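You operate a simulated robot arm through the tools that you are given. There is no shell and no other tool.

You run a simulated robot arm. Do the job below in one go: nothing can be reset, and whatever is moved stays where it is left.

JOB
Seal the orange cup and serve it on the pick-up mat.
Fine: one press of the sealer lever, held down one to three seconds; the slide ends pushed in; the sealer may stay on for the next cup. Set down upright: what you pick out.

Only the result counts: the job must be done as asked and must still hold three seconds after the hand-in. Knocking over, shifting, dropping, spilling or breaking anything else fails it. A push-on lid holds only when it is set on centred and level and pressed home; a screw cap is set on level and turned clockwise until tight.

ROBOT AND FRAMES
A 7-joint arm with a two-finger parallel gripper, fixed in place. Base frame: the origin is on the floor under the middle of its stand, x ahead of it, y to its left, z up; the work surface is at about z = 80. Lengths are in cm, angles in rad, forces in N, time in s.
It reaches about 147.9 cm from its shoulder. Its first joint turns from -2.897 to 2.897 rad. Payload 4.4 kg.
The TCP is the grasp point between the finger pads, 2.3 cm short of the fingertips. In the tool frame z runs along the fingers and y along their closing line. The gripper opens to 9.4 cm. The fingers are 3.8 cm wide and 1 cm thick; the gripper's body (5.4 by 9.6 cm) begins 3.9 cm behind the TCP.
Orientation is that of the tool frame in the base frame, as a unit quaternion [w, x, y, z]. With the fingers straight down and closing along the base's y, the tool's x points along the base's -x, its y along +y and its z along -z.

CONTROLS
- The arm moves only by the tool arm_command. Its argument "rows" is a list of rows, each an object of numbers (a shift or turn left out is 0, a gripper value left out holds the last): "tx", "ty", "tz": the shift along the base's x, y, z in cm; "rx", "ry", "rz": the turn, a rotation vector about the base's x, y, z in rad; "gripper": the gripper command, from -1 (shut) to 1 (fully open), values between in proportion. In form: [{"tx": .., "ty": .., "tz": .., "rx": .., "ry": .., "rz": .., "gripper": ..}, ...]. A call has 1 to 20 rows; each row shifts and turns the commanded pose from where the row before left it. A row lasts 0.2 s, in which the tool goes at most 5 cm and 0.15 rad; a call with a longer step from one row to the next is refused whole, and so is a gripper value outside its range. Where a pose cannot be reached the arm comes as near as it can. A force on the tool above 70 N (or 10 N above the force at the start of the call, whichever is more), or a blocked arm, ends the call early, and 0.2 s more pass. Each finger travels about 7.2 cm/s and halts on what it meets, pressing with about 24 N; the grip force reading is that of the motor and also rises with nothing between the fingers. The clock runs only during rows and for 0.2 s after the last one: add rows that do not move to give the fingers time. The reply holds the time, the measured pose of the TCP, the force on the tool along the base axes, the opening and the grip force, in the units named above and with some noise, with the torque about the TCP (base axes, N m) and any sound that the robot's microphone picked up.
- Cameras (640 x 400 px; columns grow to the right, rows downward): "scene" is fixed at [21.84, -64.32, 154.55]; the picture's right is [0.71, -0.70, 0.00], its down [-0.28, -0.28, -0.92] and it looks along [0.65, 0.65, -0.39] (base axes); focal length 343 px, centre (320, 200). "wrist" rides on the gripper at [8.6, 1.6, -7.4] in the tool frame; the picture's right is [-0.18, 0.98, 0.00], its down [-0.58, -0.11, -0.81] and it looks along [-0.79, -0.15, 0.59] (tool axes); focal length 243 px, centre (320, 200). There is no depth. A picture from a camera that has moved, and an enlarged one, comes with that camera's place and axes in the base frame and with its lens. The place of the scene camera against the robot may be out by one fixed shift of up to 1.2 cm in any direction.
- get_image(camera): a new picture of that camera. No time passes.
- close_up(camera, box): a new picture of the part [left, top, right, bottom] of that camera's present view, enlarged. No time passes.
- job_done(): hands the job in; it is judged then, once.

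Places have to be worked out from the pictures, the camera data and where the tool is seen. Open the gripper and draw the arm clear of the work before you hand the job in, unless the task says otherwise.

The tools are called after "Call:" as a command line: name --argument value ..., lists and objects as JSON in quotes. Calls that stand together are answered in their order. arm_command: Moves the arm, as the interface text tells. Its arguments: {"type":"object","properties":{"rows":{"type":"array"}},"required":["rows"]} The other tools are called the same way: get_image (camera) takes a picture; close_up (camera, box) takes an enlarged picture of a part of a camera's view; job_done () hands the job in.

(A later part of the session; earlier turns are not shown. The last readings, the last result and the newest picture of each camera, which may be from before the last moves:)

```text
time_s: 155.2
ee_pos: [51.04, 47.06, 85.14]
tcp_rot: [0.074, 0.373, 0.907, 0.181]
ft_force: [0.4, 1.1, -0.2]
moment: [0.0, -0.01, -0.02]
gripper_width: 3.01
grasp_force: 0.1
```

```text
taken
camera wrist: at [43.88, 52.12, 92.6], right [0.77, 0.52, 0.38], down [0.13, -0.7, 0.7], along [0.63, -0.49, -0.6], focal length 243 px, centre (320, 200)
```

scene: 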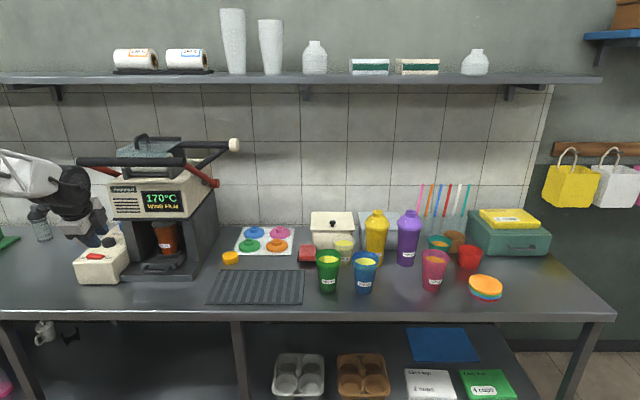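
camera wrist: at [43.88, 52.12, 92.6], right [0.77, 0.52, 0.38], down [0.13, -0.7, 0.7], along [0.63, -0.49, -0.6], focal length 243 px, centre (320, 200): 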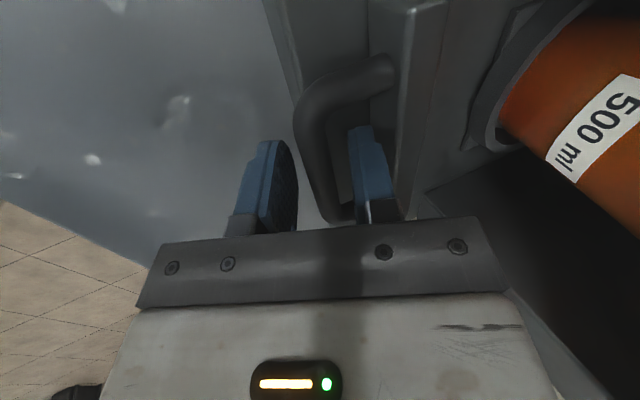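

The bar is between the fingers again. I close gently and start pulling slowly with the sealed cup aboard.

Call:
arm_command --rows '[{"gripper": -0.45}, {"gripper": -0.52}, {"gripper": -0.58}, {"gripper": -0.63}, {"gripper": -0.67}, {"gripper": -0.72}, {"gripper": -1}, {"gripper": -1}]'

Call:
arm_command --rows '[{"tx": -0.1, "ty": -0.1}, {"tx": -0.2, "ty": -0.2}, {"tx": -0.3, "ty": -0.3}, {"tx": -0.4, "ty": -0.4}, {"tx": -0.45, "ty": -0.45}, {"tx": -0.45, "ty": -0.45}, {"tx": -0.4, "ty": -0.4}, {"tx": -0.3, "ty": -0.3}, {"tx": -0.2, "ty": -0.2}, {"tx": -0.1, "ty": -0.1}]'

Call:
close_up --camera "scene" --box '[80, 160, 240, 300]'

```text
time_s: 157.0
ee_pos: [51.0, 47.11, 85.07]
tcp_rot: [0.074, 0.373, 0.907, 0.18]
ft_force: [2.5, 1.0, 6.5]
moment: [-0.6, -0.68, 1.57]
gripper_width: 1.35
grasp_force: 45.8
```

```text
time_s: 159.2
ee_pos: [48.14, 44.07, 85.09]
tcp_rot: [0.074, 0.372, 0.907, 0.181]
ft_force: [-5.2, 6.7, 30.5]
moment: [-0.4, -0.56, 1.62]
gripper_width: 1.31
grasp_force: 45.0
```

```text
2.86 times, centred on (160, 230) of scene
camera zoom: at [21.84, -64.32, 154.55], right [0.71, -0.7, 0.0], down [-0.28, -0.28, -0.92], along [0.65, 0.65, -0.39], focal length 981 px, centre (777, 114)
```

zoom: 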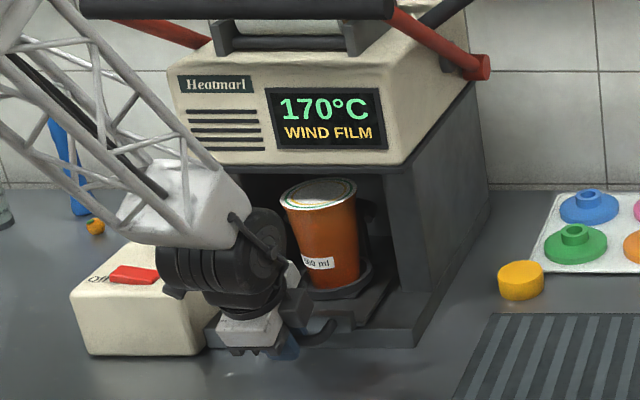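

Pulling smoothly, the film lid is clearly visible. I trim the vertical load and continue.

Call:
arm_command --rows '[{"tx": -0.01, "ty": 0.01, "tz": 0.05}, {"tx": -0.1, "ty": -0.1}, {"tx": -0.2, "ty": -0.2}, {"tx": -0.3, "ty": -0.3}, {"tx": -0.4, "ty": -0.4}, {"tx": -0.45, "ty": -0.45}, {"tx": -0.45, "ty": -0.45}, {"tx": -0.45, "ty": -0.45}, {"tx": -0.4, "ty": -0.4}, {"tx": -0.3, "ty": -0.3}, {"tx": -0.2, "ty": -0.2}, {"tx": -0.1, "ty": -0.1}]'

Call:
close_up --camera "scene" --box '[80, 160, 240, 300]'

```text
time_s: 161.8
ee_pos: [44.84, 40.62, 85.21]
tcp_rot: [0.074, 0.373, 0.907, 0.18]
ft_force: [-20.5, 22.4, 11.0]
moment: [-0.32, -0.38, 1.66]
gripper_width: 1.32
grasp_force: 44.8
```

```text
2.86 times, centred on (160, 230) of scene
camera zoom: at [21.84, -64.32, 154.55], right [0.71, -0.7, 0.0], down [-0.28, -0.28, -0.92], along [0.65, 0.65, -0.39], focal length 981 px, centre (777, 114)
```

zoom: 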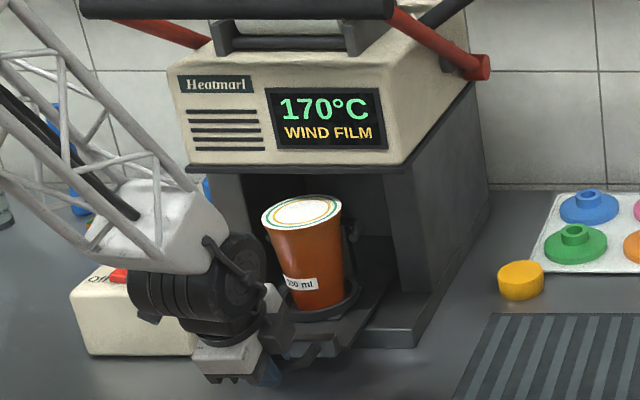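

I trim the side load and continue.

Call:
arm_command --rows '[{"tx": -0.04, "ty": 0.04, "tz": 0.02}, {"tx": -0.1, "ty": -0.1}, {"tx": -0.2, "ty": -0.2}, {"tx": -0.3, "ty": -0.3}, {"tx": -0.4, "ty": -0.4}, {"tx": -0.45, "ty": -0.45}, {"tx": -0.45, "ty": -0.45}, {"tx": -0.45, "ty": -0.45}, {"tx": -0.4, "ty": -0.4}, {"tx": -0.3, "ty": -0.3}, {"tx": -0.2, "ty": -0.2}, {"tx": -0.1, "ty": -0.1}]'

Call:
arm_command --rows '[{"tx": -0.1, "ty": -0.1}, {"tx": -0.2, "ty": -0.2}, {"tx": -0.3, "ty": -0.3}, {"tx": -0.3, "ty": -0.3}, {"tx": -0.3, "ty": -0.3}, {"tx": -0.2, "ty": -0.2}, {"tx": -0.1, "ty": -0.1}]'

Call:
close_up --camera "scene" --box '[80, 160, 240, 300]'

```text
time_s: 164.4
ee_pos: [41.39, 37.4, 85.14]
tcp_rot: [0.074, 0.373, 0.907, 0.181]
ft_force: [20.6, -19.3, -7.3]
moment: [-0.58, -0.57, 1.55]
gripper_width: 1.32
grasp_force: 44.8
```

```text
time_s: 166.0
ee_pos: [39.9, 36.0, 85.15]
tcp_rot: [0.075, 0.373, 0.907, 0.181]
ft_force: [24.8, -23.2, -6.0]
moment: [-0.63, -0.6, 1.49]
gripper_width: 1.29
grasp_force: 44.9
```

```text
2.86 times, centred on (160, 230) of scene
camera zoom: at [21.84, -64.32, 154.55], right [0.71, -0.7, 0.0], down [-0.28, -0.28, -0.92], along [0.65, 0.65, -0.39], focal length 981 px, centre (777, 114)
```

zoom: 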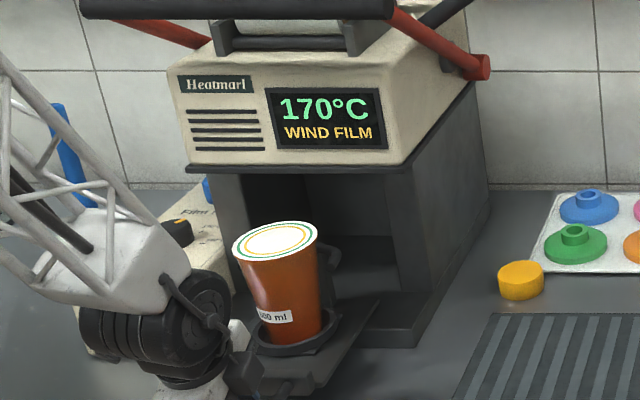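

Sealed cup is out. I pull the last few millimetres to match the earlier slide position, relieve the load, release and back out.

Call:
arm_command --rows '[{"tx": 0.035, "ty": -0.035}, {"tx": -0.1, "ty": -0.1}, {"tx": -0.1, "ty": -0.1}, {"tx": -0.08, "ty": -0.08}, {}, {"gripper": -0.6}, {"gripper": -0.45}, {"gripper": -0.362}, {}, {"tx": -0.28, "ty": -0.28, "tz": 0.92}, {"tx": -0.28, "ty": -0.28, "tz": 0.92}, {"tx": -0.28, "ty": -0.28, "tz": 0.92}, {"tx": -0.5, "ty": -0.5, "tz": 1.8}, {"tx": -0.5, "ty": -0.5, "tz": 1.8}]'

Call:
close_up --camera "scene" --box '[60, 180, 220, 310]'

```text
time_s: 169.0
ee_pos: [37.96, 33.73, 91.49]
tcp_rot: [0.074, 0.373, 0.907, 0.179]
ft_force: [0.2, 0.0, -0.6]
moment: [-0.01, 0.02, -0.05]
gripper_width: 2.97
grasp_force: 0.1
```

```text
3.08 times, centred on (140, 245) of scene
camera zoom: at [21.84, -64.32, 154.55], right [0.71, -0.7, 0.0], down [-0.28, -0.28, -0.92], along [0.65, 0.65, -0.39], focal length 1056 px, centre (874, 62)
```

zoom: 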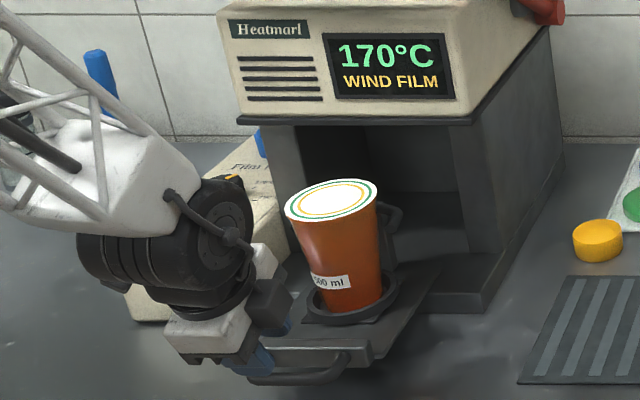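

Released. I rise, straighten, and turn the hand back to the horizontal camera-up attitude facing the cup.

Call:
arm_command --rows '[{"tz": 4.0, "rx": -0.0707, "ry": 0.0707}, {"tz": 4.5, "rx": -0.0707, "ry": 0.0707}, {"tz": 4.5, "rx": -0.0707, "ry": 0.0707}, {"tz": 4.5, "rx": -0.0707, "ry": 0.0707}, {"tx": 0.35, "ty": 0.15, "tz": 0.2, "rz": -0.146, "gripper": 0.766}, {"tx": 0.35, "ty": 0.15, "rz": -0.146}, {"tx": 0.35, "ty": 0.15, "rz": -0.146}, {"tx": 0.35, "ty": 0.15, "rz": -0.146}, {"tx": 0.35, "ty": 0.15, "rz": -0.146}, {"tx": 0.35, "ty": 0.15, "rz": -0.146}, {"tx": 0.35, "ty": 0.15, "rz": -0.146}, {"tx": 0.35, "ty": 0.15, "rz": -0.146}, {"tx": 0.35, "ty": 0.15, "rz": -0.146}, {"tx": 0.35, "ty": 0.15, "rz": -0.146}]'

Call:
arm_command --rows '[{"rx": 0.109, "ry": -0.088, "tz": -0.3}, {"rx": 0.109, "ry": -0.088, "tz": -0.3}, {"rx": 0.109, "ry": -0.088, "tz": -0.3}, {"rx": 0.109, "ry": -0.088, "tz": -0.3}, {"rx": 0.109, "ry": -0.088, "tz": -0.3}, {"rx": 0.109, "ry": -0.088, "tz": -0.3}, {"rx": 0.109, "ry": -0.088, "tz": -0.3}, {"rx": 0.109, "ry": -0.088, "tz": -0.3}, {"rx": 0.109, "ry": -0.088, "tz": -0.3}, {"rx": 0.109, "ry": -0.088, "tz": -0.3}]'

Call:
get_image --camera "wrist"

Call:
get_image --camera "scene"

```text
time_s: 172.0
ee_pos: [41.1, 35.21, 109.24]
tcp_rot: [-0.003, 0.901, 0.434, 0.0]
ft_force: [0.1, 0.6, 0.0]
moment: [0.0, 0.01, 0.0]
gripper_width: 8.29
grasp_force: 0.0
```

```text
time_s: 173.9
ee_pos: [43.19, 36.88, 88.91]
tcp_rot: [-0.202, 0.832, 0.381, 0.349]
ft_force: [-0.3, 0.1, 10.1]
moment: [-0.21, -0.3, -0.07]
gripper_width: 8.26
grasp_force: 0.1
stopped in row 9: the force on the tool passed its limit at 131 N (the readings are from after the stop); the commanded pose is now the measured one
```

```text
taken
camera wrist: at [45.34, 35.5, 100.31], right [0.68, -0.71, -0.2], down [-0.7, -0.7, 0.13], along [-0.23, 0.06, -0.97], focal length 243 px, centre (320, 200)
```

wrist: 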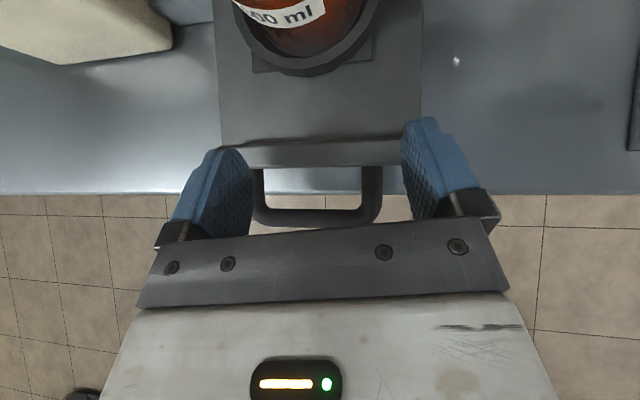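

```text
taken
```

scene: 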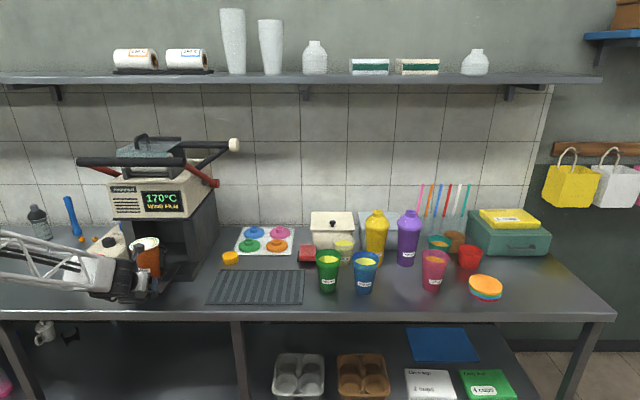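

The arm hit its reach limit while pitching there and sagged, touching the slide front with 131 N. I stop and inspect the cup and slide before moving.

Call:
close_up --camera "scene" --box '[60, 200, 220, 320]'

Call:
close_up --camera "wrist" --box '[150, 0, 510, 240]'

```text
3.33 times, centred on (140, 260) of scene
camera zoom: at [21.84, -64.32, 154.55], right [0.71, -0.7, 0.0], down [-0.28, -0.28, -0.92], along [0.65, 0.65, -0.39], focal length 1144 px, centre (920, 0)
```

zoom: 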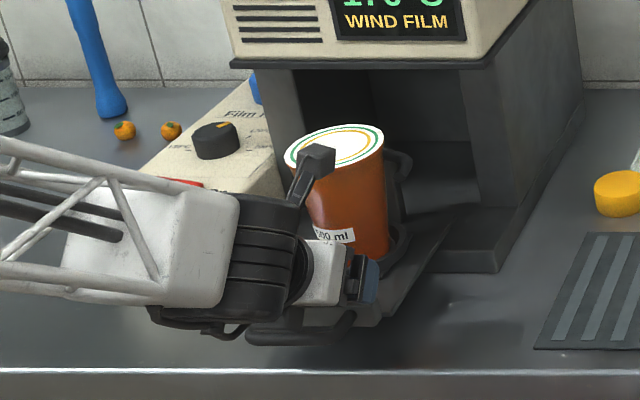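

```text
1.67 times, centred on (330, 120) of wrist
camera zoom: at [45.34, 35.5, 100.31], right [0.68, -0.71, -0.2], down [-0.7, -0.7, 0.13], along [-0.23, 0.06, -0.97], focal length 404 px, centre (303, 333)
```

zoom: 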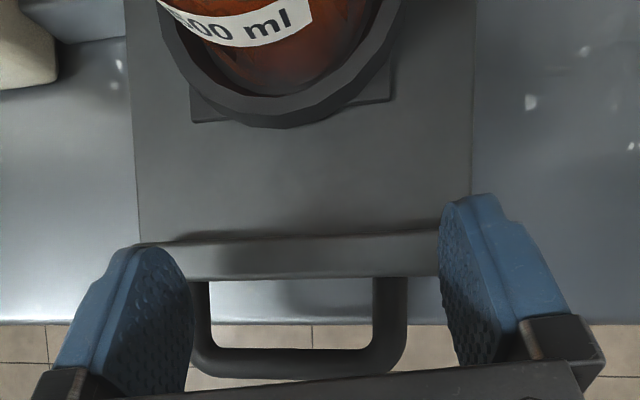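

The cup is still upright in its seat; only the right fingertip rests on the slide's front plate. I lift straight off.

Call:
arm_command --rows '[{"tz": 0.5}, {"tz": 1.0}, {"tz": 2.0}, {"tz": 2.0}, {"tz": 2.0}, {"tz": 2.0}]'

Call:
get_image --camera "wrist"

Call:
close_up --camera "scene" --box '[60, 180, 220, 310]'

```text
time_s: 175.3
ee_pos: [43.32, 36.69, 98.44]
tcp_rot: [-0.203, 0.832, 0.382, 0.347]
ft_force: [0.3, 0.2, -0.3]
moment: [-0.01, 0.0, 0.02]
gripper_width: 8.32
grasp_force: 0.2
```

```text
taken
camera wrist: at [45.34, 35.48, 109.7], right [0.68, -0.71, -0.21], down [-0.7, -0.7, 0.13], along [-0.24, 0.06, -0.97], focal length 243 px, centre (320, 200)
```

wrist: 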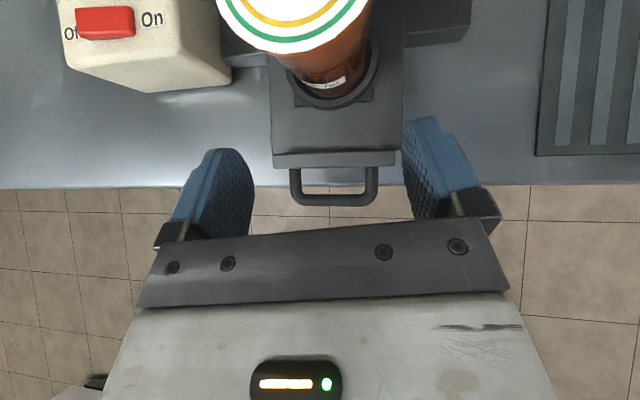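

```text
3.08 times, centred on (140, 245) of scene
camera zoom: at [21.84, -64.32, 154.55], right [0.71, -0.7, 0.0], down [-0.28, -0.28, -0.92], along [0.65, 0.65, -0.39], focal length 1056 px, centre (874, 62)
```

zoom: 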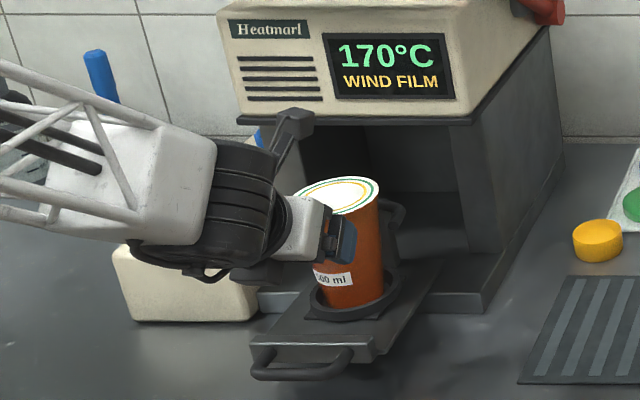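

Everything is in place. I straighten the hand while rising, and will repeat the route that worked before (facing +y first, then turning).

Call:
arm_command --rows '[{"rx": -0.1127, "ry": 0.08, "tz": 2, "ty": -0.8}, {"rx": -0.1127, "ry": 0.08, "tz": 2, "ty": -0.8}, {"rx": -0.1127, "ry": 0.08, "tz": 2, "ty": -0.8}, {"rx": -0.1127, "ry": 0.08, "tz": 2, "ty": -0.8}, {"rx": -0.1127, "ry": 0.08, "tz": 2, "ty": -0.8}, {"rx": -0.1127, "ry": 0.08, "tz": 2, "ty": -0.8}]'

Call:
get_image --camera "scene"

```text
time_s: 176.7
ee_pos: [43.31, 32.03, 110.41]
tcp_rot: [0.001, 0.909, 0.416, -0.002]
ft_force: [-0.5, 0.5, -1.4]
moment: [-0.02, -0.01, 0.0]
gripper_width: 8.31
grasp_force: 0.0
```

```text
taken
```

scene: 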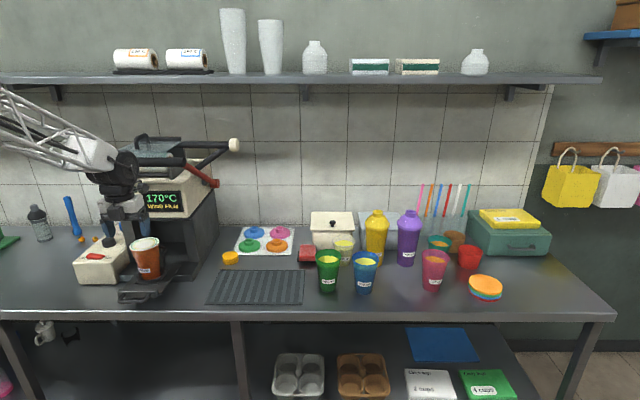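

Straight again. I turn to face +y at a safe spot and pitch up to horizontal there.

Call:
arm_command --rows '[{"tx": 0.1, "ty": -1.1, "tz": 1.2, "rz": 0.1426}, {"tx": 0.1, "ty": -1.1, "tz": 1.2, "rz": 0.1426}, {"tx": 0.1, "ty": -1.1, "tz": 1.2, "rz": 0.1426}, {"tx": 0.1, "ty": -1.1, "tz": 1.2, "rz": 0.1426}, {"tx": 0.1, "ty": -1.1, "tz": 1.2, "rz": 0.1426}]'

Call:
arm_command --rows '[{"rx": 0.14}, {"rx": 0.14}, {"rx": 0.14}, {"rx": 0.14}, {"rx": 0.14}]'

Call:
arm_command --rows '[{"rx": 0.14}, {"rx": 0.14}, {"rx": 0.14}, {"rx": 0.14}, {"rx": 0.14}]'

Call:
get_image --camera "scene"

```text
time_s: 177.9
ee_pos: [43.84, 26.48, 116.36]
tcp_rot: [0.0, 0.706, 0.709, -0.001]
ft_force: [-0.3, -0.2, -0.3]
moment: [-0.02, 0.0, 0.02]
gripper_width: 8.3
grasp_force: 0.1
```

```text
time_s: 179.1
ee_pos: [43.67, 26.42, 116.58]
tcp_rot: [-0.242, 0.664, 0.664, 0.243]
ft_force: [-0.3, 0.6, 0.0]
moment: [0.02, -0.03, -0.01]
gripper_width: 8.3
grasp_force: 0.0
```

```text
time_s: 180.3
ee_pos: [43.69, 26.54, 116.37]
tcp_rot: [-0.455, 0.541, 0.541, 0.456]
ft_force: [0.4, -0.2, -0.5]
moment: [0.0, 0.01, 0.01]
gripper_width: 8.29
grasp_force: 0.2
```

```text
taken
```

scene: 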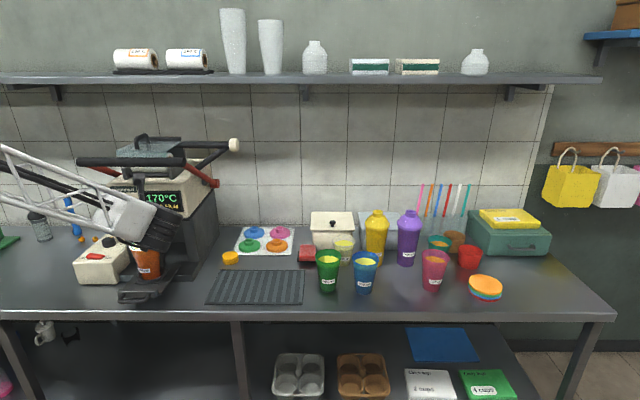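

Horizontal again without trouble. I follow the proven path: over the cup at z≈108, then turn towards the sealer.

Call:
arm_command --rows '[{"tx": 0.935, "ty": 2.74, "tz": -1.4}, {"tx": 0.935, "ty": 2.74, "tz": -1.4}, {"tx": 0.935, "ty": 2.74, "tz": -1.4}, {"tx": 0.935, "ty": 2.74, "tz": -1.4}, {"tx": 0.935, "ty": 2.74, "tz": -1.4}, {"tx": 0.935, "ty": 2.74, "tz": -1.4}]'

Call:
arm_command --rows '[{"rz": -0.06}, {"rz": -0.06, "tx": -0.1}, {"rz": -0.06, "tx": -0.1}, {"rz": -0.06, "tx": -0.1}, {"rz": -0.06, "tx": -0.15}]'

Call:
arm_command --rows '[{"rz": -0.06, "tx": -0.15}, {"rz": -0.06, "tx": -0.15}, {"rz": -0.06, "tx": -0.1}, {"rz": -0.06, "tx": -0.1}, {"rz": -0.06, "tx": -0.1}, {"rz": -0.06, "tx": -0.1}]'

Call:
get_image --camera "scene"

Call:
get_image --camera "wrist"

```text
time_s: 181.7
ee_pos: [49.49, 42.9, 108.07]
tcp_rot: [-0.456, 0.54, 0.542, 0.455]
ft_force: [-0.1, 0.0, 0.5]
moment: [-0.02, -0.01, 0.04]
gripper_width: 8.29
grasp_force: 0.0
```

```text
time_s: 182.9
ee_pos: [48.96, 42.93, 107.95]
tcp_rot: [-0.382, 0.616, 0.454, 0.518]
ft_force: [-0.6, -0.6, 0.0]
moment: [0.0, 0.01, -0.01]
gripper_width: 8.3
grasp_force: 0.0
```

```text
time_s: 184.3
ee_pos: [48.23, 42.87, 108.09]
tcp_rot: [-0.282, 0.688, 0.337, 0.578]
ft_force: [0.1, -0.2, 0.1]
moment: [-0.01, -0.02, 0.0]
gripper_width: 8.29
grasp_force: 0.1
```

```text
taken
```

scene: 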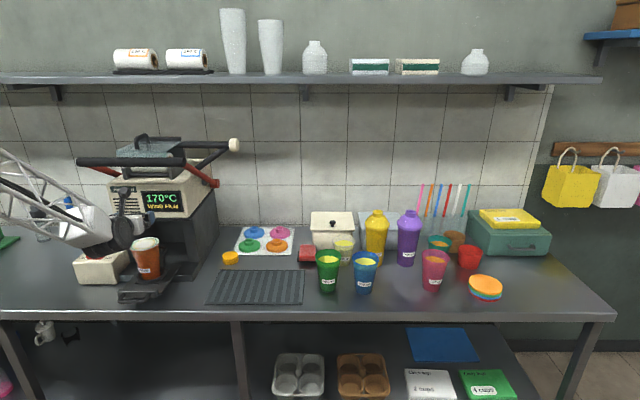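

```text
taken
camera wrist: at [45.89, 37.22, 117.88], right [0.76, -0.63, -0.18], down [-0.63, -0.64, -0.43], along [0.16, 0.44, -0.88], focal length 243 px, centre (320, 200)
```

wrist: 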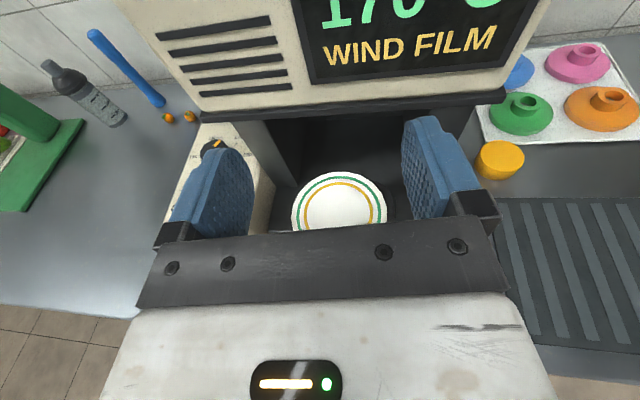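

I'm facing the sealer with the sealed cup below. I back off 9 cm along the hand axis, then lower in front of the cup.

Call:
arm_command --rows '[{"tx": -1.105, "ty": -1.42}, {"tx": -1.105, "ty": -1.42}, {"tx": -1.105, "ty": -1.42}, {"tx": -1.105, "ty": -1.42}, {"tx": -1.105, "ty": -1.42}]'

Call:
get_image --camera "wrist"

Call:
get_image --camera "scene"

```text
time_s: 185.5
ee_pos: [42.74, 35.79, 108.05]
tcp_rot: [-0.283, 0.687, 0.337, 0.578]
ft_force: [-0.5, 0.0, -0.9]
moment: [0.0, 0.0, -0.01]
gripper_width: 8.29
grasp_force: 0.0
```

```text
taken
camera wrist: at [40.37, 30.11, 117.79], right [0.76, -0.63, -0.18], down [-0.63, -0.64, -0.43], along [0.16, 0.44, -0.88], focal length 243 px, centre (320, 200)
```

wrist: 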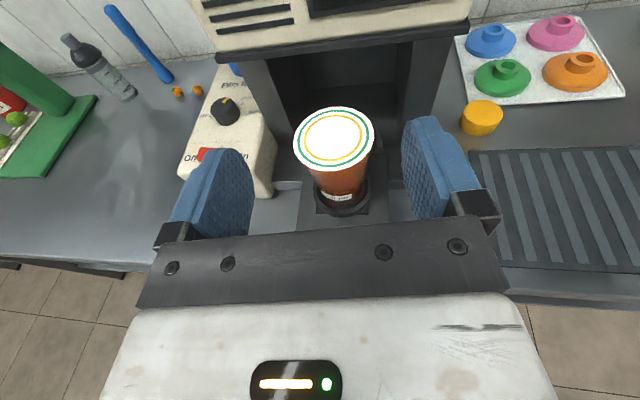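

```text
taken
```

scene: 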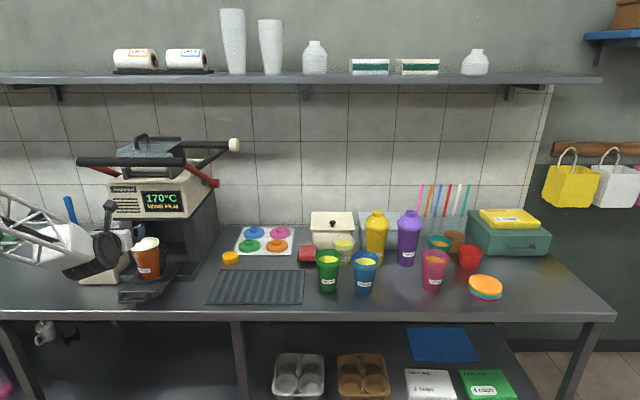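

Lid centre and ring agree: the cup axis is at about (49.75, 45.15). I lower to grasp height in two steps, checking reach.

Call:
arm_command --rows '[{"tz": -3}, {"tz": -3}, {"tz": -3}]'

Call:
arm_command --rows '[{"tz": -2.5}, {"tz": -2.5}, {"tz": -2.5}, {"tz": -1.8}]'

Call:
get_image --camera "wrist"

Call:
close_up --camera "scene" --box '[60, 190, 220, 320]'

```text
time_s: 186.3
ee_pos: [42.57, 35.88, 99.1]
tcp_rot: [-0.283, 0.687, 0.337, 0.578]
ft_force: [-0.1, 0.2, -0.4]
moment: [0.01, -0.01, 0.02]
gripper_width: 8.31
grasp_force: 0.1
```

```text
time_s: 187.3
ee_pos: [42.57, 35.8, 89.73]
tcp_rot: [-0.283, 0.687, 0.337, 0.578]
ft_force: [0.1, -1.8, 0.0]
moment: [0.01, 0.02, 0.01]
gripper_width: 8.28
grasp_force: 0.0
```

```text
taken
camera wrist: at [40.31, 30.15, 99.61], right [0.76, -0.63, -0.18], down [-0.63, -0.64, -0.43], along [0.16, 0.44, -0.88], focal length 243 px, centre (320, 200)
```

wrist: 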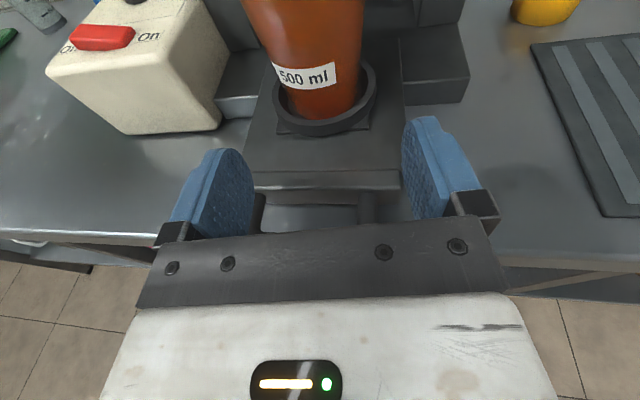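

```text
3.08 times, centred on (140, 255) of scene
camera zoom: at [21.84, -64.32, 154.55], right [0.71, -0.7, 0.0], down [-0.28, -0.28, -0.92], along [0.65, 0.65, -0.39], focal length 1056 px, centre (874, 31)
```

zoom: 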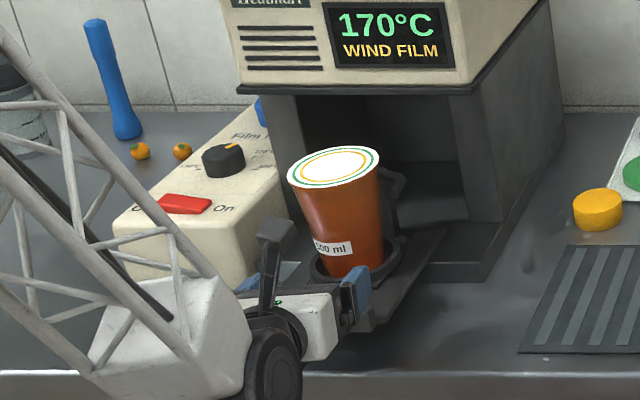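

At grasp height and clear. I zoom to measure the cup base once more.

Call:
close_up --camera "wrist" --box '[240, 20, 400, 150]'

```text
3.08 times, centred on (320, 85) of wrist
camera zoom: at [40.31, 30.15, 99.61], right [0.76, -0.63, -0.18], down [-0.63, -0.64, -0.43], along [0.16, 0.44, -0.88], focal length 746 px, centre (320, 554)
```

zoom: 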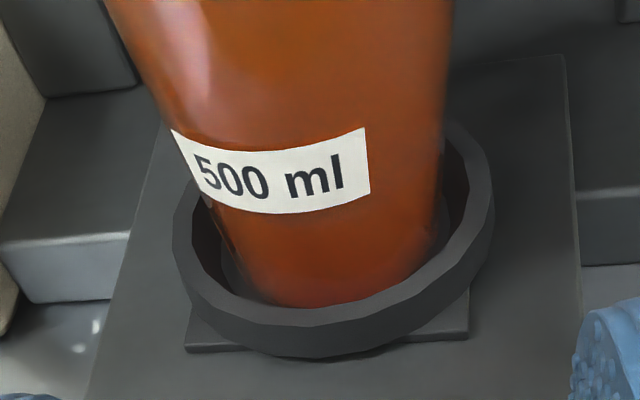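

The cup is centred in the seat; my hand should shift 2 mm left. I advance most of the way and check.

Call:
arm_command --rows '[{"tx": 0.594, "ty": 0.805}, {"tx": 0.594, "ty": 0.805}, {"tx": 0.594, "ty": 0.805}, {"tx": 0.594, "ty": 0.805}, {"tx": 0.594, "ty": 0.805}, {"tx": 0.594, "ty": 0.805}, {"tx": 0.594, "ty": 0.805}]'

Call:
get_image --camera "wrist"

Call:
close_up --camera "scene" --box '[90, 200, 220, 310]'

```text
time_s: 188.9
ee_pos: [46.89, 41.43, 89.9]
tcp_rot: [-0.283, 0.687, 0.338, 0.578]
ft_force: [-1.0, -0.3, -0.8]
moment: [-0.01, -0.02, -0.05]
gripper_width: 8.29
grasp_force: 0.1
```

```text
taken
camera wrist: at [44.51, 35.7, 99.56], right [0.76, -0.63, -0.18], down [-0.63, -0.64, -0.43], along [0.16, 0.44, -0.88], focal length 243 px, centre (320, 200)
```

wrist: 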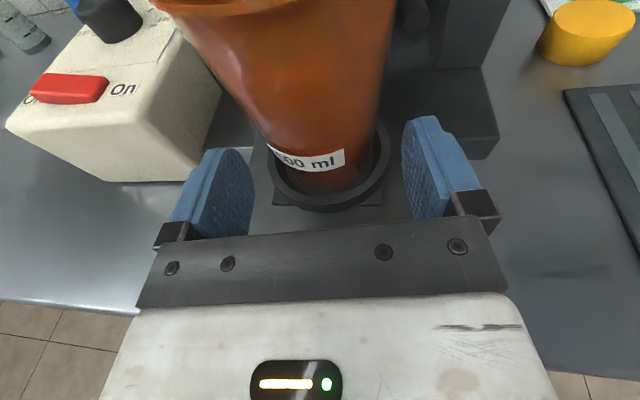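

```text
3.64 times, centred on (155, 255) of scene
camera zoom: at [21.84, -64.32, 154.55], right [0.71, -0.7, 0.0], down [-0.28, -0.28, -0.92], along [0.65, 0.65, -0.39], focal length 1248 px, centre (920, 0)
```

zoom: 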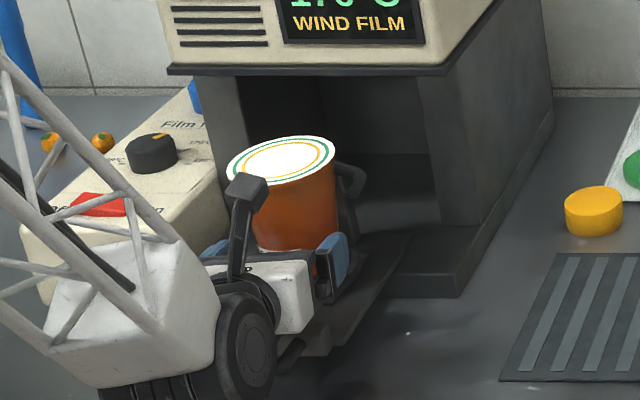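

Lateral centring is good. I advance the last 3 cm.

Call:
arm_command --rows '[{"tx": 0.62, "ty": 0.81}, {"tx": 0.62, "ty": 0.81}, {"tx": 0.62, "ty": 0.81}, {}]'

Call:
get_image --camera "wrist"

Call:
close_up --camera "scene" --box '[140, 230, 210, 290]'

```text
time_s: 189.9
ee_pos: [48.58, 43.85, 89.7]
tcp_rot: [-0.283, 0.687, 0.338, 0.578]
ft_force: [-0.6, 0.7, -0.9]
moment: [0.02, 0.02, 0.03]
gripper_width: 8.31
grasp_force: 0.0
```

```text
taken
camera wrist: at [46.28, 38.19, 99.5], right [0.76, -0.63, -0.18], down [-0.63, -0.64, -0.43], along [0.16, 0.44, -0.88], focal length 243 px, centre (320, 200)
```

wrist: 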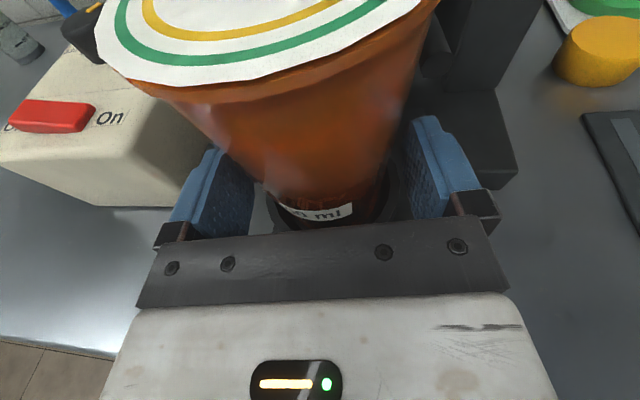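

```text
6.67 times, centred on (175, 260) of scene
camera zoom: at [21.84, -64.32, 154.55], right [0.71, -0.7, 0.0], down [-0.28, -0.28, -0.92], along [0.65, 0.65, -0.39], focal length 2289 px, centre (1287, -200)
```

zoom: 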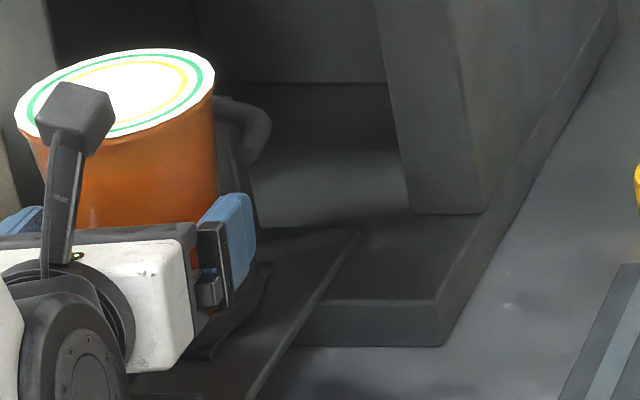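

Position good. I close gradually on the sealed cup.

Call:
arm_command --rows '[{"gripper": 0.7}, {"gripper": 0.62}, {"gripper": 0.57}, {"gripper": 0.53}, {"gripper": 0.49}, {"gripper": 0.45}, {"gripper": 0.3}, {"gripper": 0.0}, {"gripper": -1}, {"gripper": -1}]'

Call:
get_image --camera "wrist"

```text
time_s: 192.1
ee_pos: [48.61, 43.94, 89.7]
tcp_rot: [-0.283, 0.687, 0.338, 0.578]
ft_force: [0.9, -1.4, 1.4]
moment: [0.07, 0.02, 0.0]
gripper_width: 7.0
grasp_force: 24.3
```

```text
taken
camera wrist: at [46.28, 38.18, 99.52], right [0.76, -0.63, -0.18], down [-0.63, -0.64, -0.43], along [0.16, 0.44, -0.88], focal length 243 px, centre (320, 200)
```

wrist: 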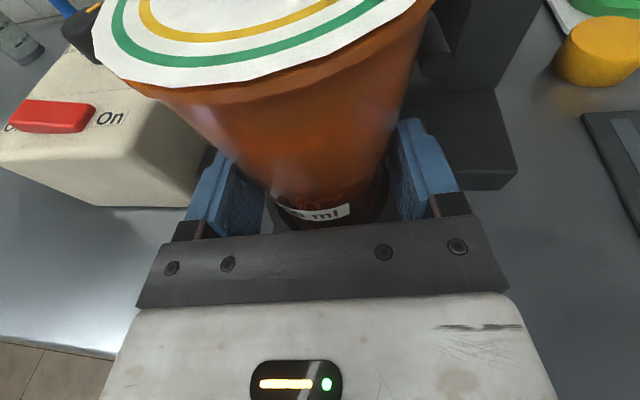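

Gripped at 7.0 cm. I lift 0.8 cm, shift 0.6 cm back towards me inside the seat so the fingertips stay clear of the fork, then keep lifting in small steps.

Call:
arm_command --rows '[{"tz": 0.2}, {"tz": 0.3}, {"tz": 0.3}, {"tx": -0.1, "ty": -0.13}, {"tx": -0.14, "ty": -0.18}, {"tx": -0.13, "ty": -0.165}, {}]'

Call:
arm_command --rows '[{"tz": 0.2}, {"tz": 0.3}, {"tz": 0.3}, {"tz": 0.3}]'

Call:
close_up --camera "scene" --box '[90, 200, 220, 310]'

```text
time_s: 193.7
ee_pos: [48.41, 43.48, 90.53]
tcp_rot: [-0.283, 0.687, 0.338, 0.578]
ft_force: [1.1, 0.6, -3.7]
moment: [0.0, 0.01, 0.03]
gripper_width: 6.99
grasp_force: 24.1
```

```text
time_s: 194.7
ee_pos: [48.26, 43.47, 91.76]
tcp_rot: [-0.282, 0.688, 0.337, 0.578]
ft_force: [-0.5, -0.2, -3.6]
moment: [-0.1, 0.05, 0.0]
gripper_width: 6.99
grasp_force: 24.0
```

```text
3.64 times, centred on (155, 255) of scene
camera zoom: at [21.84, -64.32, 154.55], right [0.71, -0.7, 0.0], down [-0.28, -0.28, -0.92], along [0.65, 0.65, -0.39], focal length 1248 px, centre (920, 0)
```

zoom: 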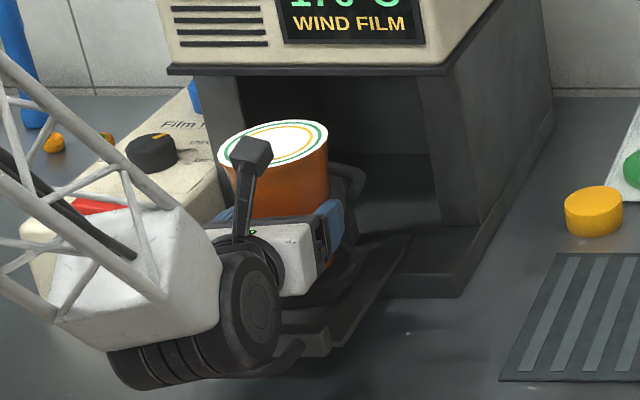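

Only the cup's weight on the hand; it is clear of the ring. I continue to lift past the fork.

Call:
arm_command --rows '[{"tz": 0.3}, {"tz": 0.4}, {"tz": 0.4}, {"tz": 0.4}]'

Call:
arm_command --rows '[{"tz": 0.4}, {"tz": 0.6}, {"tz": 0.8}, {"tz": 1.0}, {"tz": 1.2}, {"tz": 1.2}, {"tz": 1.2}, {"tz": 1.2}, {"tz": 1.0}, {"tz": 0.8}, {"tz": 0.5}, {"tz": 0.3}]'

Call:
get_image --camera "wrist"

Call:
get_image --camera "scene"

```text
time_s: 195.7
ee_pos: [48.26, 43.43, 93.14]
tcp_rot: [-0.283, 0.687, 0.338, 0.577]
ft_force: [-0.2, -0.5, -3.8]
moment: [-0.07, 0.05, 0.01]
gripper_width: 7.0
grasp_force: 23.9
```

```text
time_s: 198.3
ee_pos: [48.2, 43.51, 103.41]
tcp_rot: [-0.283, 0.687, 0.338, 0.578]
ft_force: [-0.1, -0.4, -2.8]
moment: [-0.06, 0.05, -0.01]
gripper_width: 7.0
grasp_force: 23.6
```

```text
taken
camera wrist: at [45.92, 37.78, 113.14], right [0.76, -0.63, -0.18], down [-0.63, -0.64, -0.43], along [0.16, 0.44, -0.88], focal length 243 px, centre (320, 200)
```

wrist: 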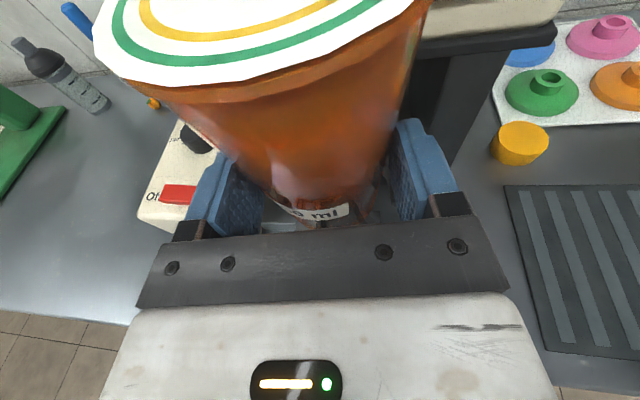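

```text
taken
```

scene: 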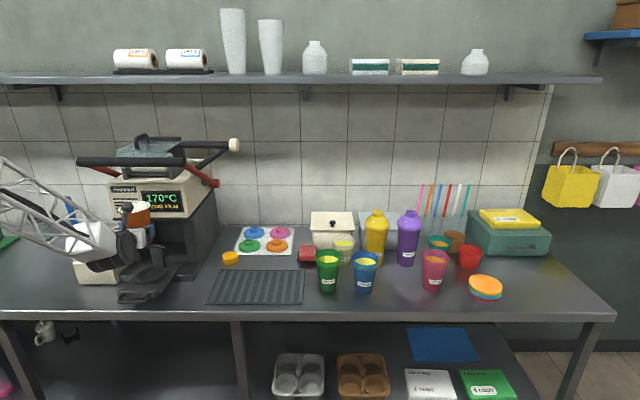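

The cup is lifted out cleanly. I turn the hand a little and then carry it smoothly to above the middle of the ribbed pick-up mat (about x 75.7, y 19).

Call:
arm_command --rows '[{"rz": 0.015}, {"rz": 0.03}, {"rz": 0.045}, {"rz": 0.055}, {"rz": 0.055}, {"rz": 0.055}, {"rz": 0.055}, {"rz": 0.045}, {"rz": 0.03}, {"rz": 0.015}]'

Call:
arm_command --rows '[{"tx": 0.216, "ty": -0.208}, {"tx": 0.433, "ty": -0.415}, {"tx": 0.721, "ty": -0.692}, {"tx": 1.08, "ty": -1.04}, {"tx": 1.44, "ty": -1.38}, {"tx": 1.925, "ty": -1.848}, {"tx": 1.925, "ty": -1.848}, {"tx": 1.925, "ty": -1.848}, {"tx": 1.925, "ty": -1.848}, {"tx": 1.925, "ty": -1.848}, {"tx": 1.925, "ty": -1.848}, {"tx": 1.925, "ty": -1.848}, {"tx": 1.925, "ty": -1.848}, {"tx": 1.925, "ty": -1.848}, {"tx": 1.925, "ty": -1.848}, {"tx": 1.44, "ty": -1.38}, {"tx": 1.08, "ty": -1.04}, {"tx": 0.721, "ty": -0.692}, {"tx": 0.433, "ty": -0.415}, {"tx": 0.216, "ty": -0.208}]'

Call:
get_image --camera "wrist"

Call:
get_image --camera "scene"

```text
time_s: 200.5
ee_pos: [48.22, 43.52, 103.46]
tcp_rot: [-0.392, 0.607, 0.467, 0.509]
ft_force: [0.4, 0.1, -4.3]
moment: [-0.06, 0.02, 0.0]
gripper_width: 6.97
grasp_force: 24.5
```

```text
time_s: 204.7
ee_pos: [75.27, 17.5, 103.31]
tcp_rot: [-0.393, 0.606, 0.467, 0.51]
ft_force: [0.6, 0.2, -3.6]
moment: [-0.06, -0.01, 0.0]
gripper_width: 6.95
grasp_force: 24.4
```

```text
taken
camera wrist: at [75.29, 11.34, 113.17], right [0.94, -0.28, -0.18], down [-0.33, -0.84, -0.43], along [-0.03, 0.47, -0.88], focal length 243 px, centre (320, 200)
```

wrist: 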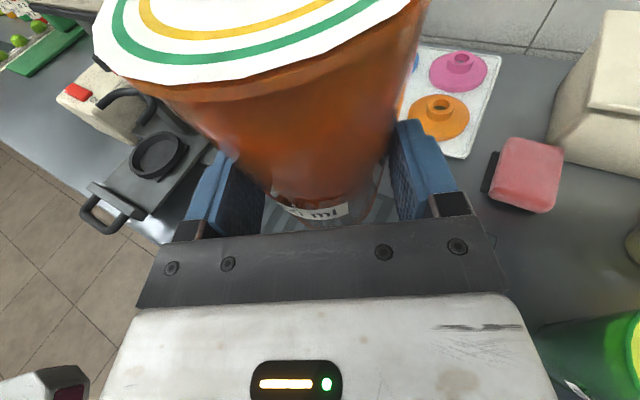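

```text
taken
```

scene: 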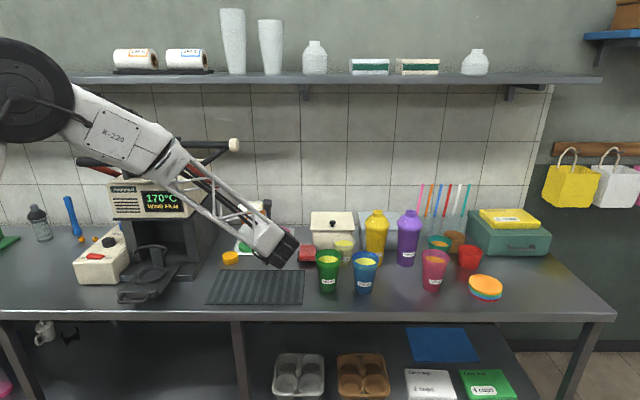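

The sealed cup hangs over the mat. I shift it slightly to the front part of the mat and turn the hand a bit, for wrist clearance at the counter edge, then lower.

Call:
arm_command --rows '[{"tx": -0.2, "ty": -0.15, "rz": -0.02}, {"tx": -0.3, "ty": -0.25, "rz": -0.035}, {"tx": -0.4, "ty": -0.3, "rz": -0.045}, {"tx": -0.4, "ty": -0.3, "rz": -0.045}, {"tx": -0.4, "ty": -0.3, "rz": -0.035}, {"tx": -0.3, "ty": -0.2, "rz": -0.02}]'

Call:
arm_command --rows '[{"tz": -0.3}, {"tz": -0.6}, {"tz": -0.9}, {"tz": -1.1}, {"tz": -1.2}, {"tz": -1.2}, {"tz": -1.2}, {"tz": -1.2}, {"tz": -1.2}, {"tz": -1.0}, {"tz": -0.7}, {"tz": -0.4}]'

Call:
get_image --camera "wrist"

Call:
close_up --camera "scene" --box '[190, 180, 370, 320]'

```text
time_s: 206.1
ee_pos: [73.21, 15.94, 103.14]
tcp_rot: [-0.339, 0.651, 0.403, 0.547]
ft_force: [-0.6, 0.2, -3.0]
moment: [-0.06, 0.05, -0.01]
gripper_width: 6.97
grasp_force: 23.8
```

```text
time_s: 208.7
ee_pos: [73.36, 15.96, 92.11]
tcp_rot: [-0.34, 0.65, 0.405, 0.546]
ft_force: [0.9, 0.8, -3.4]
moment: [-0.09, 0.05, 0.01]
gripper_width: 6.95
grasp_force: 24.2
```

```text
taken
camera wrist: at [72.11, 9.91, 102.01], right [0.87, -0.46, -0.18], down [-0.49, -0.75, -0.43], along [0.07, 0.47, -0.88], focal length 243 px, centre (320, 200)
```

wrist: 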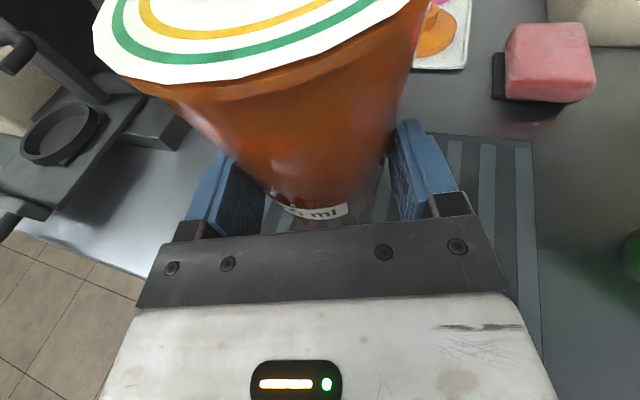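

```text
2.86 times, centred on (280, 250) of scene
camera zoom: at [21.84, -64.32, 154.55], right [0.71, -0.7, 0.0], down [-0.28, -0.28, -0.92], along [0.65, 0.65, -0.39], focal length 981 px, centre (434, 57)
```

zoom: 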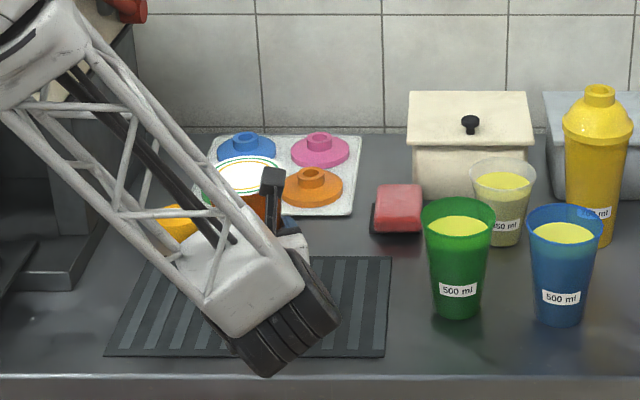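

Wrist housing is in front of the counter edge, cup over the mat. I lower further, then in fine steps until the weight comes off.

Call:
arm_command --rows '[{"tz": -0.3}, {"tz": -0.6}, {"tz": -0.8}, {"tz": -0.8}, {"tz": -0.6}, {"tz": -0.4}]'

Call:
arm_command --rows '[{"tz": -0.3}, {"tz": -0.4}, {"tz": -0.4}, {"tz": -0.3}, {}]'

Call:
get_image --camera "wrist"

Call:
close_up --camera "scene" --box '[190, 200, 350, 320]'

```text
time_s: 210.1
ee_pos: [73.35, 16.07, 88.78]
tcp_rot: [-0.34, 0.65, 0.404, 0.547]
ft_force: [0.3, -0.8, -2.9]
moment: [-0.06, 0.02, -0.05]
gripper_width: 6.94
grasp_force: 24.4
```

```text
time_s: 211.3
ee_pos: [73.35, 16.1, 87.24]
tcp_rot: [-0.339, 0.65, 0.404, 0.547]
ft_force: [0.5, 0.0, -4.2]
moment: [-0.1, 0.03, -0.04]
gripper_width: 6.95
grasp_force: 23.8
```

```text
taken
camera wrist: at [72.16, 9.99, 97.13], right [0.87, -0.46, -0.18], down [-0.49, -0.75, -0.43], along [0.07, 0.47, -0.88], focal length 243 px, centre (320, 200)
```

wrist: 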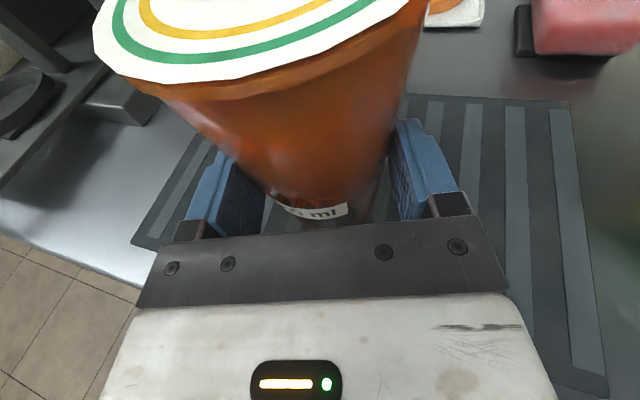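

```text
3.33 times, centred on (270, 260) of scene
camera zoom: at [21.84, -64.32, 154.55], right [0.71, -0.7, 0.0], down [-0.28, -0.28, -0.92], along [0.65, 0.65, -0.39], focal length 1144 px, centre (487, 0)
```

zoom: 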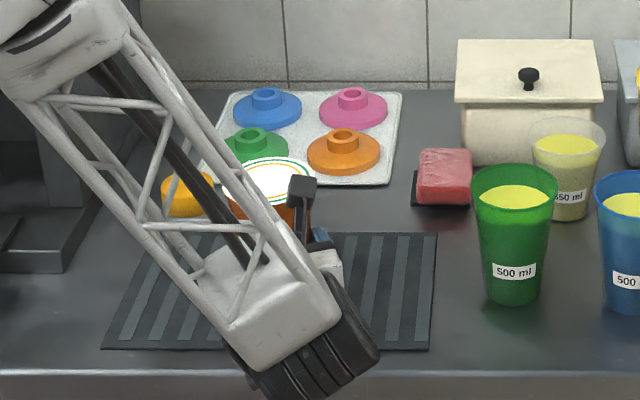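

The mat surrounds the cup base on all sides. I lower in fine steps to contact.

Call:
arm_command --rows '[{"tz": -0.25}, {"tz": -0.25}, {"tz": -0.2}, {}]'

Call:
arm_command --rows '[{"tz": -0.15}, {"tz": -0.1}, {}]'

```text
time_s: 212.3
ee_pos: [73.33, 16.08, 86.79]
tcp_rot: [-0.34, 0.65, 0.404, 0.547]
ft_force: [-0.5, 0.1, -3.8]
moment: [-0.07, 0.02, 0.02]
gripper_width: 6.96
grasp_force: 23.9
```

```text
time_s: 213.1
ee_pos: [73.32, 16.03, 86.47]
tcp_rot: [-0.339, 0.65, 0.404, 0.547]
ft_force: [0.5, -0.6, -4.6]
moment: [-0.08, 0.02, -0.01]
gripper_width: 6.95
grasp_force: 24.0
```

Call:
arm_command --rows '[{"tz": -0.15}, {"tz": -0.1}, {}]'

Call:
arm_command --rows '[{"tz": -0.1}, {"tz": -0.1}, {}]'

```text
time_s: 213.9
ee_pos: [73.37, 15.97, 86.3]
tcp_rot: [-0.339, 0.65, 0.404, 0.547]
ft_force: [-0.6, 0.6, -2.9]
moment: [-0.06, -0.02, -0.02]
gripper_width: 6.93
grasp_force: 24.4
```

```text
time_s: 214.7
ee_pos: [73.26, 15.99, 86.11]
tcp_rot: [-0.34, 0.65, 0.404, 0.546]
ft_force: [-0.1, 0.2, -3.9]
moment: [-0.07, 0.03, 0.0]
gripper_width: 6.91
grasp_force: 24.1
```

Still hanging at z 86.1; a few more tenths.

Call:
arm_command --rows '[{"tz": -0.1}, {"tz": -0.1}, {}]'

Call:
arm_command --rows '[{"tz": -0.1}, {"tz": -0.1}, {}]'

```text
time_s: 215.5
ee_pos: [73.38, 15.89, 85.8]
tcp_rot: [-0.339, 0.65, 0.405, 0.546]
ft_force: [-1.5, 1.6, 4.7]
moment: [0.31, 0.17, 0.08]
gripper_width: 6.94
grasp_force: 24.6
```

```text
time_s: 216.3
ee_pos: [73.41, 15.98, 85.67]
tcp_rot: [-0.339, 0.65, 0.404, 0.547]
ft_force: [2.1, -3.5, 13.6]
moment: [0.36, -0.05, 0.18]
gripper_width: 6.88
grasp_force: 23.9
```

Contact with the mat. I ease back a millimetre to take the pressure off, then release gradually.

Call:
arm_command --rows '[{"tz": 0.08}, {"tz": 0.05}, {"gripper": 0.46}, {"gripper": 0.5}, {"gripper": 0.54}, {"gripper": 0.58}, {"gripper": 0.63}, {"gripper": 0.68}, {"gripper": 0.75}, {"gripper": 0.8}, {}]'

Call:
get_image --camera "wrist"

Call:
close_up --camera "scene" --box '[190, 200, 350, 320]'

```text
time_s: 218.7
ee_pos: [73.25, 15.93, 85.8]
tcp_rot: [-0.339, 0.65, 0.403, 0.547]
ft_force: [0.1, 0.4, 0.4]
moment: [0.0, 0.0, -0.02]
gripper_width: 8.45
grasp_force: 0.0
```

```text
taken
camera wrist: at [72.09, 9.96, 95.57], right [0.87, -0.46, -0.18], down [-0.49, -0.75, -0.43], along [0.07, 0.47, -0.88], focal length 243 px, centre (320, 200)
```

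wrist: 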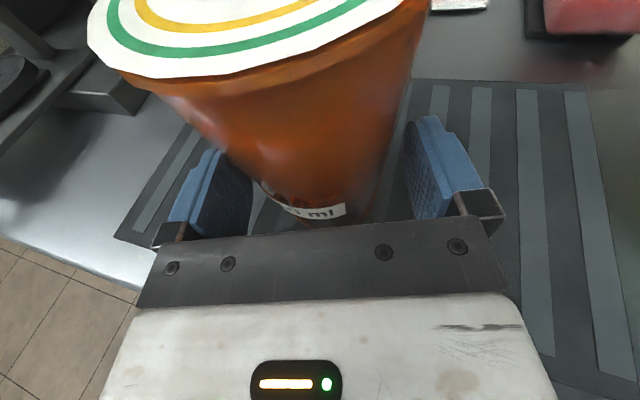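

```text
3.33 times, centred on (270, 260) of scene
camera zoom: at [21.84, -64.32, 154.55], right [0.71, -0.7, 0.0], down [-0.28, -0.28, -0.92], along [0.65, 0.65, -0.39], focal length 1144 px, centre (487, 0)
```

zoom: 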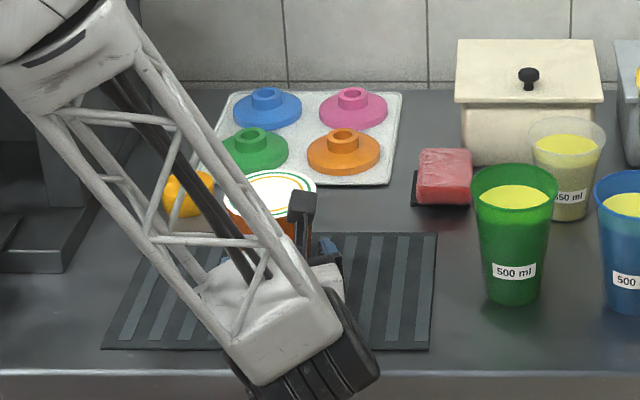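

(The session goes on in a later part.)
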